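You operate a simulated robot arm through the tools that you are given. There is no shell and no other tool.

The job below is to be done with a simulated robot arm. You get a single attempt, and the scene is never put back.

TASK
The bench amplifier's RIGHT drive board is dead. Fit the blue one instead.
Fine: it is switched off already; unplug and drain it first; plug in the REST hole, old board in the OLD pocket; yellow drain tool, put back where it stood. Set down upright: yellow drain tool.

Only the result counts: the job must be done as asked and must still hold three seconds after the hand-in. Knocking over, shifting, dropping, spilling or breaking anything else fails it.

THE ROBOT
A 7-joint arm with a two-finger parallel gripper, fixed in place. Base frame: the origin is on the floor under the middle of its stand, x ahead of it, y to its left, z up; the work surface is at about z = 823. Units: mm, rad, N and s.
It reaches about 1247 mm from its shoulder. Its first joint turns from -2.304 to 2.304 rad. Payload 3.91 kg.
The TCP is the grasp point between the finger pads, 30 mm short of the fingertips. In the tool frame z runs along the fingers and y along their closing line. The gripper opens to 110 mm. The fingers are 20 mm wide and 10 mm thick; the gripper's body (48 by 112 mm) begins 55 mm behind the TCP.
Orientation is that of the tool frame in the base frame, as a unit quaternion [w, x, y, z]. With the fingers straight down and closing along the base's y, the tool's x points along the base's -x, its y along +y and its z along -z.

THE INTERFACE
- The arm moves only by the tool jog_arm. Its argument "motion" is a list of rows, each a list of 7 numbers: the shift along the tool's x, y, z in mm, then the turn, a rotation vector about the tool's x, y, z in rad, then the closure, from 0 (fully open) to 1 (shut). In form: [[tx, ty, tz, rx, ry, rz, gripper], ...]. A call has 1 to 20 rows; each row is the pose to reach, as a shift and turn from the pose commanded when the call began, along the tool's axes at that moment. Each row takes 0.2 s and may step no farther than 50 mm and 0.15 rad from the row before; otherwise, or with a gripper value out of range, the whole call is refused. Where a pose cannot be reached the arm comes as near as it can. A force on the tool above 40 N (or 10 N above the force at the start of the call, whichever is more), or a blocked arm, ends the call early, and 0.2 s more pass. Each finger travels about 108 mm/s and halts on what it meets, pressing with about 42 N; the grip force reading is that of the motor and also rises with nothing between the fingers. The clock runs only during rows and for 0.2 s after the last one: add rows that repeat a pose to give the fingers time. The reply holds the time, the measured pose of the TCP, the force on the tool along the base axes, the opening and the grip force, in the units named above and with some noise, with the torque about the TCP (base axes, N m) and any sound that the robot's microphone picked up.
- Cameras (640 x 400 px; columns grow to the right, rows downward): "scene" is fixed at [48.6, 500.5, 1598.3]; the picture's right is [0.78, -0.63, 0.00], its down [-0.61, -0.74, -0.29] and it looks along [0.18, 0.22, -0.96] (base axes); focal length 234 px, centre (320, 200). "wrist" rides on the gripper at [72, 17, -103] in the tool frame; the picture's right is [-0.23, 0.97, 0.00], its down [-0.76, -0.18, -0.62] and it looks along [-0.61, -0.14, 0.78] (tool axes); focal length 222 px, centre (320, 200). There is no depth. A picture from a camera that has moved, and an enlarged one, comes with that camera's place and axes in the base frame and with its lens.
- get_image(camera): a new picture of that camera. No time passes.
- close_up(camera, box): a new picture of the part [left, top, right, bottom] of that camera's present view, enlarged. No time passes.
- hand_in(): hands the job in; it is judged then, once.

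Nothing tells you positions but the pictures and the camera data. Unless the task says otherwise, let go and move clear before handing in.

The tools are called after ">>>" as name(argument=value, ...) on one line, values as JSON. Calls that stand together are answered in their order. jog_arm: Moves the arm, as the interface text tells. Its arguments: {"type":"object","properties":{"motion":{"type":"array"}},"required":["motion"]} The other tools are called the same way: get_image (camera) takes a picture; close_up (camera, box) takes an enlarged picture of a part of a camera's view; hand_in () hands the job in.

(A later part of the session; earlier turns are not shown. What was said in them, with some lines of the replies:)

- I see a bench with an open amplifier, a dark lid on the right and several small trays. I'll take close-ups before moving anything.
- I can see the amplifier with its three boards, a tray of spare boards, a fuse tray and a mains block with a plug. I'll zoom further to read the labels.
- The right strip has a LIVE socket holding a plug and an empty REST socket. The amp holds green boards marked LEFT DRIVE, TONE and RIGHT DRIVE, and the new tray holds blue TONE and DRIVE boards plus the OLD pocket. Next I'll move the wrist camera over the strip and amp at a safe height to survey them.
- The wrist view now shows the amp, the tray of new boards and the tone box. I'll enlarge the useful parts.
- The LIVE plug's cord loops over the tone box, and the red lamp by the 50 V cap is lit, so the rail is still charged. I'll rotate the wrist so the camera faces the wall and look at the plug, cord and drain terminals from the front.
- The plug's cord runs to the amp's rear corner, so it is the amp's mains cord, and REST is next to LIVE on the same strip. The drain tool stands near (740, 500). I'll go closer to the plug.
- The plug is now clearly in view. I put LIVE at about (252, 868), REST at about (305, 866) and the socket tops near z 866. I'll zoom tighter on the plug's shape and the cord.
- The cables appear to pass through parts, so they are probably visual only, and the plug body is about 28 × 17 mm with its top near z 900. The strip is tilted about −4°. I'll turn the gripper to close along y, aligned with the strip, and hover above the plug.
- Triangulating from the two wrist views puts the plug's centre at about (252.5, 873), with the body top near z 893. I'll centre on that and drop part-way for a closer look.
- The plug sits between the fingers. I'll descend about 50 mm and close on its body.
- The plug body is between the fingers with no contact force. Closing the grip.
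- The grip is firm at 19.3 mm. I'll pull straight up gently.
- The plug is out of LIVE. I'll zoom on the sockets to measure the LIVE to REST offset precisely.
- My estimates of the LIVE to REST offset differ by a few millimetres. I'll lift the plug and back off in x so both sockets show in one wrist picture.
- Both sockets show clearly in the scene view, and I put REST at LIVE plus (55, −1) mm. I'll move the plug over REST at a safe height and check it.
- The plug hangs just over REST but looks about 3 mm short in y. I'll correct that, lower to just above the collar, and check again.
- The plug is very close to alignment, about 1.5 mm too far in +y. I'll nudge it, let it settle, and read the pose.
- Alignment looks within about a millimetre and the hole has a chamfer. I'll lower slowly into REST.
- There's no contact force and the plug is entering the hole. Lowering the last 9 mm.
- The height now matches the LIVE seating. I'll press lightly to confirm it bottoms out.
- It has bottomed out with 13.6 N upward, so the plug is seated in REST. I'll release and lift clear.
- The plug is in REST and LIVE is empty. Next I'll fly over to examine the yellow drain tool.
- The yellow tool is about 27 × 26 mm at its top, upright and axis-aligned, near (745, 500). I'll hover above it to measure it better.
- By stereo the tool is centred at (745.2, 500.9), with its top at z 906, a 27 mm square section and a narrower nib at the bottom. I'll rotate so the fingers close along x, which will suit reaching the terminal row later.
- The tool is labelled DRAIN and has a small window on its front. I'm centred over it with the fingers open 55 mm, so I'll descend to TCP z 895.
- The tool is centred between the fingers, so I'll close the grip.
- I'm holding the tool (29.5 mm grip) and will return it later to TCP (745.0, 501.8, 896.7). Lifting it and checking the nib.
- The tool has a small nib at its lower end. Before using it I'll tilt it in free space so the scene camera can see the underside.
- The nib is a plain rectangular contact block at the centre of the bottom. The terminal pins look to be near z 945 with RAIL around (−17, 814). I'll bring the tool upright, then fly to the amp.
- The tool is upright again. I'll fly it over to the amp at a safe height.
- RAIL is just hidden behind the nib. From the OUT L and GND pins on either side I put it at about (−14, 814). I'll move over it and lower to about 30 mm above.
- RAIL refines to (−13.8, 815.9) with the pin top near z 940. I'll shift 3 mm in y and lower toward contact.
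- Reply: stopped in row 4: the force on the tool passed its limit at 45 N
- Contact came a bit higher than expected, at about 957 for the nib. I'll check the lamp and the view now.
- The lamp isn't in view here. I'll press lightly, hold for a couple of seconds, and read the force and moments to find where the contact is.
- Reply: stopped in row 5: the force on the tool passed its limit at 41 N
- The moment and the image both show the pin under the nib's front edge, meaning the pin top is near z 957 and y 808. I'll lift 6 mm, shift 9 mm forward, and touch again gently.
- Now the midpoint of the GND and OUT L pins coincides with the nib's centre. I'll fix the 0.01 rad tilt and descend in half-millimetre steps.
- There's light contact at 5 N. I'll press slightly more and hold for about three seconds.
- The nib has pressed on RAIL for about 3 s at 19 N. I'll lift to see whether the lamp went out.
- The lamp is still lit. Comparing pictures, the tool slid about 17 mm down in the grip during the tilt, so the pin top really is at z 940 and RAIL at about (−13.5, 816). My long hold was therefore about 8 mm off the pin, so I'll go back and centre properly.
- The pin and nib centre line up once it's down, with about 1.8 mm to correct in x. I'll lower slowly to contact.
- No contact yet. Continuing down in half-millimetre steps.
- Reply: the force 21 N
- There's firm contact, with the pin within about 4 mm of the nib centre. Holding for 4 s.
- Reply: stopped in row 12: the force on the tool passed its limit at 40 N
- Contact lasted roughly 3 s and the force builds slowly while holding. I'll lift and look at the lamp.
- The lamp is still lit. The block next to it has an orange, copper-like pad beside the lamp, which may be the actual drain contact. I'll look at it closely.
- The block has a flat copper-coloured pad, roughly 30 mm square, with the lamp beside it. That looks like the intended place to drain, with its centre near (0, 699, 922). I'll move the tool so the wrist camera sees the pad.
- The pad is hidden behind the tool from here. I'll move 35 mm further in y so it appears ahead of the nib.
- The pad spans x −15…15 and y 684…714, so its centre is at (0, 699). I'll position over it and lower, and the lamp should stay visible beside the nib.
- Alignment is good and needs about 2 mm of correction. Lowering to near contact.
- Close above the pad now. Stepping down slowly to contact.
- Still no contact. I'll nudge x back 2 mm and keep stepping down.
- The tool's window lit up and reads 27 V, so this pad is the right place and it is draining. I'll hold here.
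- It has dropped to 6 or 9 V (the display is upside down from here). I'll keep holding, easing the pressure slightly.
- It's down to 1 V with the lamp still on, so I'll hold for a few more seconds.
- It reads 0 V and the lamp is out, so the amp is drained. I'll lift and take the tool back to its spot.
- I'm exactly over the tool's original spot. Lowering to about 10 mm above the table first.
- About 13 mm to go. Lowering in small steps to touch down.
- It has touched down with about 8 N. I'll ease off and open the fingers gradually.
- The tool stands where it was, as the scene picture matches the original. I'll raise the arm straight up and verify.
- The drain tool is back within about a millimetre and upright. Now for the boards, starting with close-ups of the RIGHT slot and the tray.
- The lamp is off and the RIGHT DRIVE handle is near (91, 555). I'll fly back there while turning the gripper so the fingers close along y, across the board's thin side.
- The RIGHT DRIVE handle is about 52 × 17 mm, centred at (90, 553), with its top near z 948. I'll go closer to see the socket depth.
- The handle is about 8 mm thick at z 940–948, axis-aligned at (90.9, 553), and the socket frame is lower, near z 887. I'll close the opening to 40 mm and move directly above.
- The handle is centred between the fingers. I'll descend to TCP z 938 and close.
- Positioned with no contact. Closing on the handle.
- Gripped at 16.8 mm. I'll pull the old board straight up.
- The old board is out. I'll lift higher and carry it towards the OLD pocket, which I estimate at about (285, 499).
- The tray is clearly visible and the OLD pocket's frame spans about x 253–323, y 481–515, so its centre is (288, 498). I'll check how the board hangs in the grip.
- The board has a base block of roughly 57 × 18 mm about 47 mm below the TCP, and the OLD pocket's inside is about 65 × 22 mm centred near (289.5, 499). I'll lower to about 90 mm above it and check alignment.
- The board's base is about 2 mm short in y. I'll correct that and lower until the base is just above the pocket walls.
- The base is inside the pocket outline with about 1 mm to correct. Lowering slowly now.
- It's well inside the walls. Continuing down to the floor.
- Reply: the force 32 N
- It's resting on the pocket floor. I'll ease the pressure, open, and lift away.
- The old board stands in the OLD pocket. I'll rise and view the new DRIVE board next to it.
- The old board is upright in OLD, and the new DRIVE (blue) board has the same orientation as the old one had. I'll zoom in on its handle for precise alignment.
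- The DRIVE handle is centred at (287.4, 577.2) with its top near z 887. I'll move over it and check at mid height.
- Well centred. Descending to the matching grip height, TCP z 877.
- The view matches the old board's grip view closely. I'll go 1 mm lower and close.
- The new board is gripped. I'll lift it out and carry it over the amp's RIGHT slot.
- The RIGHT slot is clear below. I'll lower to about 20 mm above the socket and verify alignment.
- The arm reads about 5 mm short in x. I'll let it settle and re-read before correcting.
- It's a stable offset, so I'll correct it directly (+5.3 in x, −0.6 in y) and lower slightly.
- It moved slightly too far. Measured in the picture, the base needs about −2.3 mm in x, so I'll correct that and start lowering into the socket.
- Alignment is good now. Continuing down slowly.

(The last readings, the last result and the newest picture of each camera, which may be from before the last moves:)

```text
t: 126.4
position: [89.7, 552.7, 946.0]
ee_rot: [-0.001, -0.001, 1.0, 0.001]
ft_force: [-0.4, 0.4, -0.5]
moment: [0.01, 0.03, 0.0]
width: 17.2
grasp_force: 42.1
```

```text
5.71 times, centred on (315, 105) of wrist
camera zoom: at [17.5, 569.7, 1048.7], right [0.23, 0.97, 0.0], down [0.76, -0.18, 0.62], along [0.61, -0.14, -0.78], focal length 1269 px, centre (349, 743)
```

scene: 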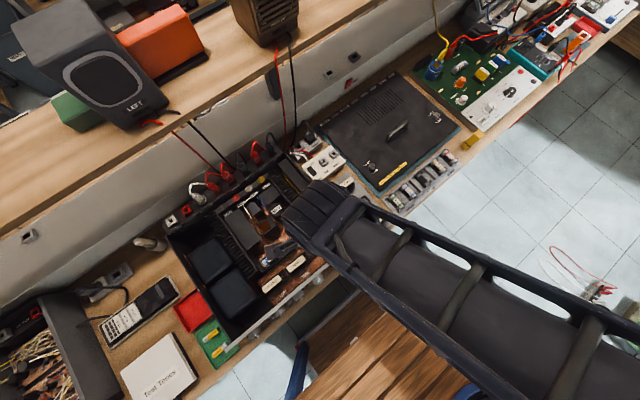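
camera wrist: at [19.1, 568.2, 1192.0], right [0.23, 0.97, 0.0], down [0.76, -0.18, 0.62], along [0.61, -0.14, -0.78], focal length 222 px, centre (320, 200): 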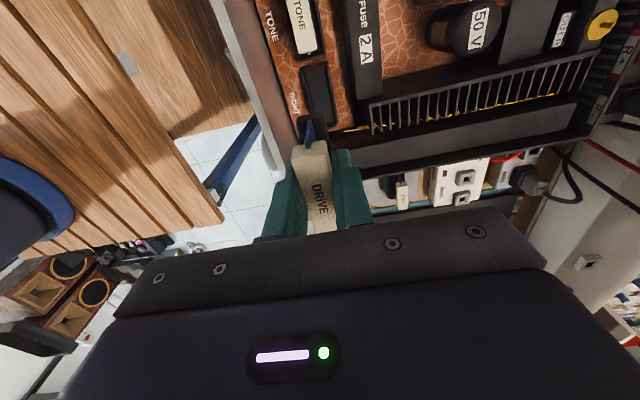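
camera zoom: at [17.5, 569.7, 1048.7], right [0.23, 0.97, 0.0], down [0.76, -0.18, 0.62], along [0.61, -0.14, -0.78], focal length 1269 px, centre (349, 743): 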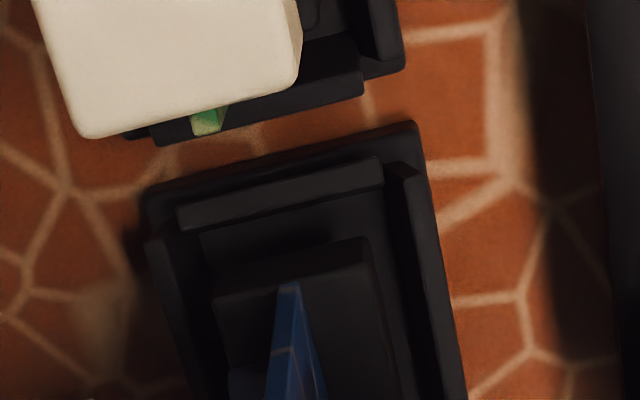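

No contact yet, and the seat should come at about TCP z 938. Continuing with small steps.

>>> jog_arm(motion=[[0, 0, 1.5, 0, 0, 0, 1], [0, 0, 3, 0, 0, 0, 1], [0, 0, 4.5, 0, 0, 0, 1], [0, 0, 6, 0, 0, 0, 1], [0, 0, 7, 0, 0, 0, 1], [0, 0, 7, 0, 0, 0, 1]])

>>> close_up(camera="wrist", box=[250, 60, 390, 190])

```text
t: 127.8
position: [90.1, 552.7, 938.2]
ee_rot: [0.0, 0.0, 1.0, 0.001]
ft_force: [0.1, -0.1, -0.8]
moment: [0.01, 0.0, 0.01]
width: 17.0
grasp_force: 42.6
```

```text
3.08 times, centred on (320, 125) of wrist
camera zoom: at [18.2, 569.7, 1040.8], right [0.23, 0.97, 0.0], down [0.76, -0.18, 0.62], along [0.61, -0.14, -0.78], focal length 684 px, centre (320, 431)
```

zoom: 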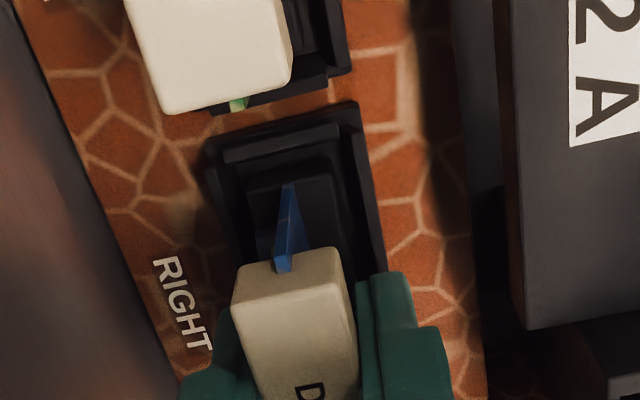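

No contact at 938, so I'll keep going in small steps until it seats.

>>> jog_arm(motion=[[0, 0, 0.7, 0, 0, 0, 1], [0, 0, 1.4, 0, 0, 0, 1], [0, 0, 2.1, 0, 0, 0, 1], [0, 0, 2.8, 0, 0, 0, 1], [0, 0, 2.8, 0, 0, 0, 1]])

```text
t: 129.0
position: [90.4, 553.0, 934.9]
ee_rot: [-0.002, 0.0, 1.0, 0.001]
ft_force: [0.0, 1.8, 6.5]
moment: [0.06, -0.03, -0.02]
width: 17.0
grasp_force: 42.0
```

There's 6.5 N of contact. I'll take a picture for the exact pose and a comparison with how the old board sat.

>>> close_up(camera="wrist", box=[250, 100, 390, 220])

>>> close_up(camera="wrist", box=[280, 70, 350, 140])

```text
3.33 times, centred on (320, 160) of wrist
camera zoom: at [18.2, 570.0, 1038.6], right [0.23, 0.97, 0.0], down [0.76, -0.18, 0.62], along [0.61, -0.14, -0.78], focal length 740 px, centre (320, 333)
```

zoom: 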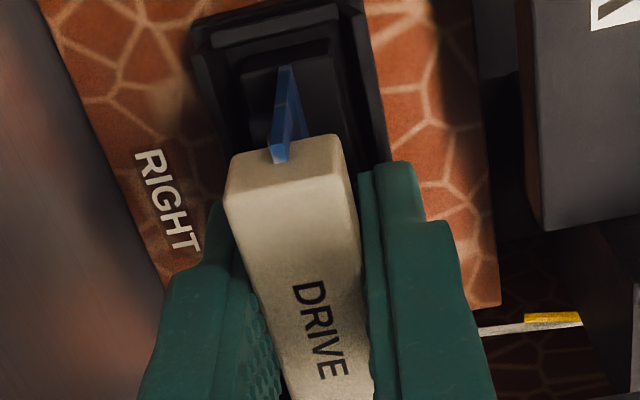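

```text
5.71 times, centred on (315, 105) of wrist
camera zoom: at [18.2, 570.0, 1038.6], right [0.23, 0.97, 0.0], down [0.76, -0.18, 0.62], along [0.61, -0.14, -0.78], focal length 1269 px, centre (349, 743)
```

zoom: 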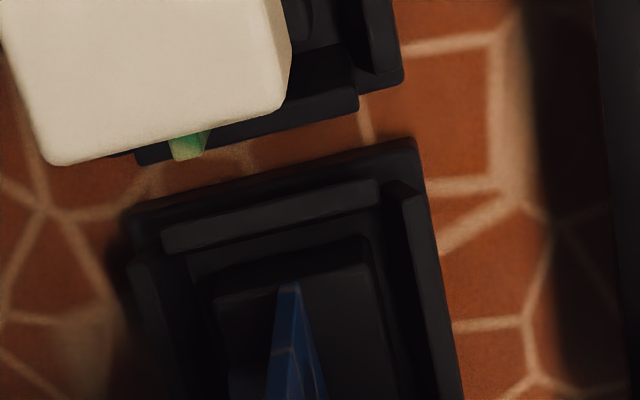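

The base is down in the socket, level with or deeper than the old one was. I'll press a little more to make sure it is fully seated.

>>> jog_arm(motion=[[0, 0, 0.6, 0, 0, 0, 1], [0, 0, 1.2, 0, 0, 0, 1], [0, 0, 1.2, 0, 0, 0, 1]])

>>> close_up(camera="wrist", box=[280, 70, 350, 140])

```text
t: 129.8
position: [91.0, 552.7, 933.8]
ee_rot: [0.0, 0.0, 1.0, 0.001]
ft_force: [1.0, 5.0, 31.6]
moment: [0.12, -0.01, -0.02]
width: 17.2
grasp_force: 41.8
```

```text
5.71 times, centred on (315, 105) of wrist
camera zoom: at [18.1, 569.5, 1038.0], right [0.23, 0.97, 0.0], down [0.76, -0.18, 0.62], along [0.61, -0.14, -0.78], focal length 1269 px, centre (349, 743)
```

zoom: 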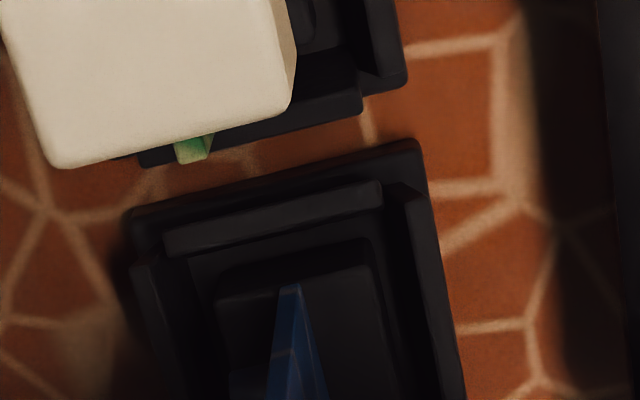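

It's solid at 31 N, so the board is fully down. I'll ease off, open, and lift clear.

>>> jog_arm(motion=[[0, 0, -0.8, 0, 0, 0, 1], [0, 0, -1.2, 0, 0, 0, 1], [0, 0, -1.2, 0, 0, 0, 0.8], [0, 0, -1.2, 0, 0, 0, 0.7], [0, 0, -1.2, 0, 0, 0, 0.636], [0, 0, -1.2, 0, 0, 0, 0.636]])

>>> close_up(camera="wrist", box=[250, 100, 390, 220])

```text
t: 131.2
position: [90.0, 553.6, 935.1]
ee_rot: [-0.001, 0.001, 1.0, 0.002]
ft_force: [-0.7, -0.6, -0.2]
moment: [-0.02, -0.01, 0.0]
width: 39.8
grasp_force: 0.1
```

```text
3.33 times, centred on (320, 160) of wrist
camera zoom: at [18.4, 570.4, 1038.4], right [0.23, 0.97, 0.0], down [0.76, -0.18, 0.62], along [0.61, -0.14, -0.78], focal length 740 px, centre (320, 333)
```

zoom: 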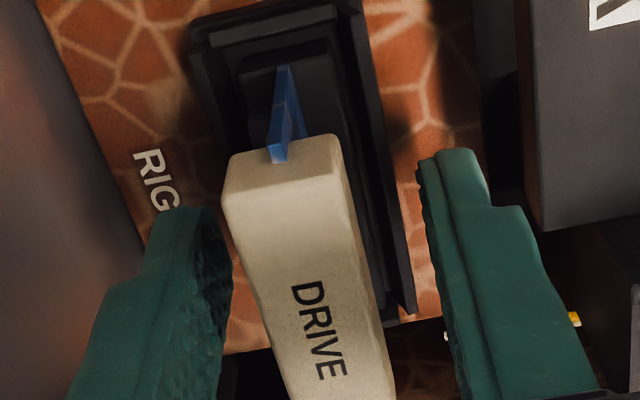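

The fingers are clear of the handle. I'll rise straight up and inspect.

>>> jog_arm(motion=[[0, 0, -15, 0, 0, 0, 0.636], [0, 0, -45, 0, 0, 0, 0.636], [0, 0, -85, 0, 0, 0, 0.636], [10, 0, -130, 0, 0, 0, 0.636], [25, 5, -170, 0, 0, 0, 0.636], [38, 6, -194, 0, 0, 0, 0.636], [38, 6, -194, 0, 0, 0, 0.636]])

>>> close_up(camera="wrist", box=[220, 30, 400, 160])

>>> get_image(camera="wrist")

```text
t: 132.8
position: [53.0, 559.3, 1128.8]
ee_rot: [-0.001, -0.001, 1.0, 0.001]
ft_force: [-0.1, 0.0, 1.5]
moment: [0.01, 0.0, 0.01]
width: 39.9
grasp_force: 0.0
```

```text
3.08 times, centred on (310, 95) of wrist
camera zoom: at [-20.6, 576.1, 1232.3], right [0.23, 0.97, 0.0], down [0.76, -0.18, 0.62], along [0.61, -0.14, -0.78], focal length 684 px, centre (351, 523)
```

zoom: 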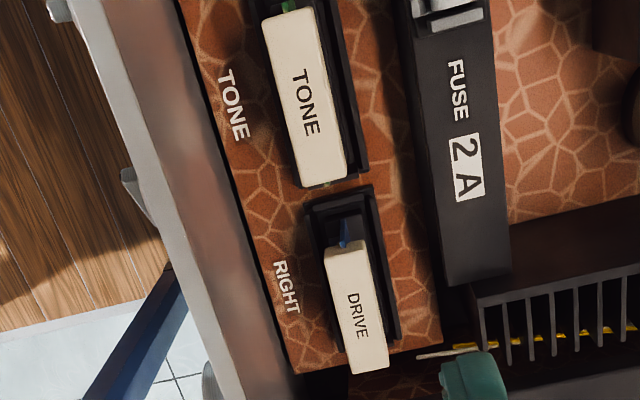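

```text
taken
camera wrist: at [-20.6, 576.1, 1232.3], right [0.23, 0.97, 0.0], down [0.76, -0.18, 0.62], along [0.61, -0.14, -0.78], focal length 222 px, centre (320, 200)
```

wrist: 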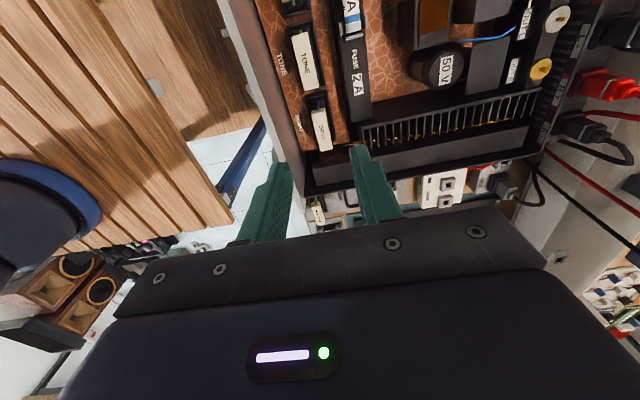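

The new DRIVE board sits exactly as the old one did, within a millimetre in the same view. I'll move the arm back clear and inspect the whole scene.

>>> jog_arm(motion=[[-20, 2, -40, 0, 0, 0, 0.5], [-55, 4, -70, 0, 0, 0, 0.4], [-95, 6, -90, 0, 0, 0, 0.3], [-140, 8, -100, 0, 0, 0, 0.2], [-185, 10, -106, 0, 0, 0, 0.1], [-230, 12, -106, 0, 0, 0, 0], [-275, 14, -106, 0, 0, 0, 0], [-320, 17, -106, 0, 0, 0, 0], [-360, 19, -106, 0, 0, 0, 0], [-369, 19, -106, 0, 0, 0, 0], [-369, 19, -106, 0, 0, 0, 0]])

>>> get_image(camera="scene")

>>> close_up(camera="scene", box=[330, 170, 400, 240])

>>> close_up(camera="scene", box=[295, 225, 345, 265])

>>> close_up(camera="scene", box=[200, 120, 350, 240])

>>> close_up(camera="scene", box=[440, 110, 500, 160])

```text
t: 135.2
position: [419.9, 579.4, 1234.0]
ee_rot: [-0.001, 0.001, 1.0, 0.001]
ft_force: [0.4, 0.6, -0.5]
moment: [0.01, 0.03, -0.03]
width: 109.9
grasp_force: 0.1
```

```text
taken
```

scene: 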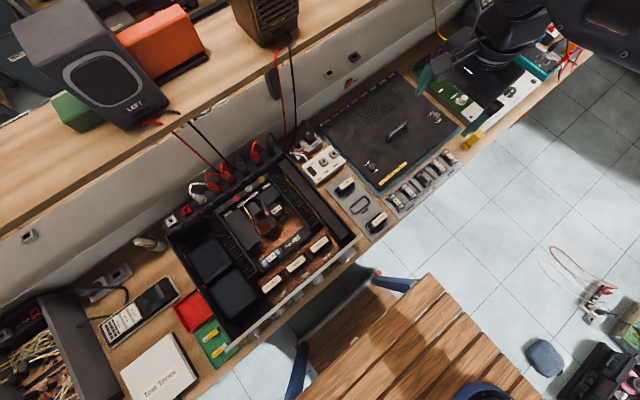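

```text
5.71 times, centred on (365, 205) of scene
camera zoom: at [48.6, 500.5, 1598.3], right [0.78, -0.63, 0.0], down [-0.61, -0.74, -0.29], along [0.18, 0.22, -0.96], focal length 1336 px, centre (63, 171)
```

zoom: 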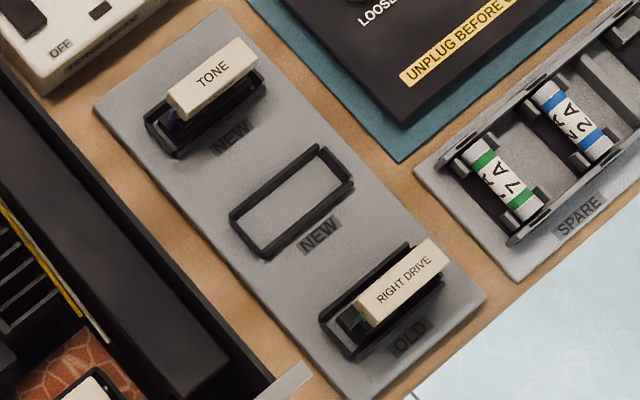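

```text
10.00 times, centred on (320, 245) of scene
camera zoom: at [48.6, 500.5, 1598.3], right [0.78, -0.63, 0.0], down [-0.61, -0.74, -0.29], along [0.18, 0.22, -0.96], focal length 2338 px, centre (320, -250)
```

zoom: 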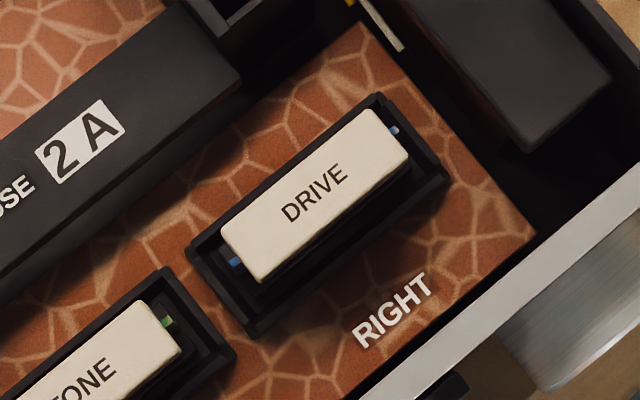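

```text
3.33 times, centred on (275, 180) of scene
camera zoom: at [48.6, 500.5, 1598.3], right [0.78, -0.63, 0.0], down [-0.61, -0.74, -0.29], along [0.18, 0.22, -0.96], focal length 779 px, centre (470, 267)
```

zoom: 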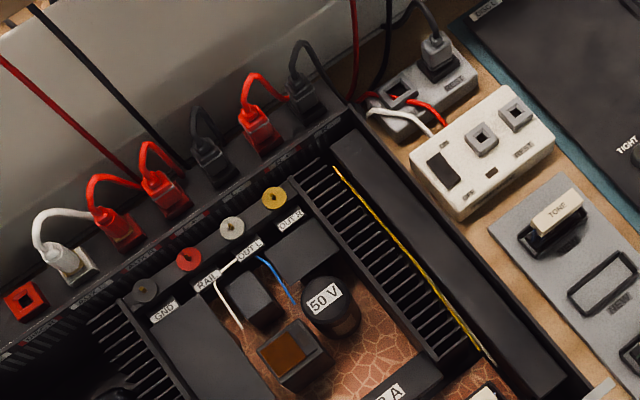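

```text
8.00 times, centred on (470, 135) of scene
camera zoom: at [48.6, 500.5, 1598.3], right [0.78, -0.63, 0.0], down [-0.61, -0.74, -0.29], along [0.18, 0.22, -0.96], focal length 1871 px, centre (-880, 720)
```

zoom: 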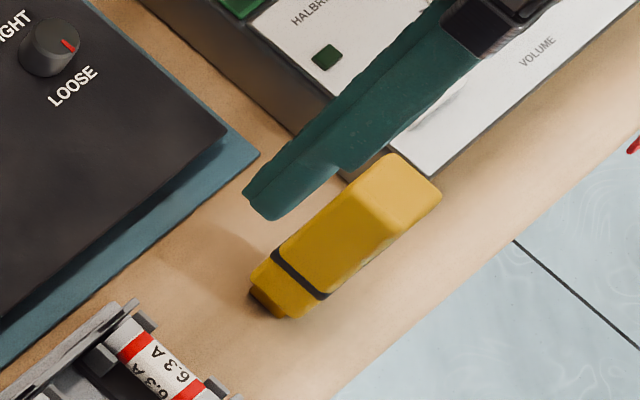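

Everything checks out:
- The plug is in REST.
- The lamp is off.
- The blue DRIVE board is in the RIGHT slot.
- The old board is in the OLD pocket.
- The drain tool is upright where it stood.
- The arm is clear.

I'll take one last look at the plug and then hand in.

>>> close_up(camera="scene", box=[285, 115, 335, 155])

```text
10.00 times, centred on (310, 135) of scene
camera zoom: at [48.6, 500.5, 1598.3], right [0.78, -0.63, 0.0], down [-0.61, -0.74, -0.29], along [0.18, 0.22, -0.96], focal length 2338 px, centre (420, 850)
```

zoom: 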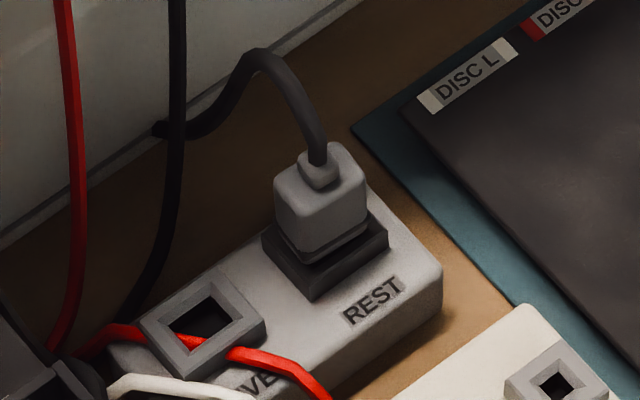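

The plug sits squarely in REST and everything is in place, so I'm handing in.

>>> hand_in()

```text
The job is handed in.
```

The blue DRIVE board is now in the amplifier's RIGHT slot, and I've handed the job in. I don't have the judging result.

- **Plug:** moved from LIVE to the REST hole on the same strip and pressed home.
- **Draining:** I first pressed the drain tool on the RAIL pin, which did nothing. Held on the copper pad beside the lamp, it brought the reading down to 0 V and the lamp went out.
- **Old board:** standing upright in the OLD pocket.
- **New board:** pressed down until solid. Its handle sits within about a millimetre of where the old one did.
- **Drain tool:** back upright where it stood, within about a millimetre.

The arm is back near its starting position with the gripper open. I saw nothing else shifted or knocked over in the final pictures.
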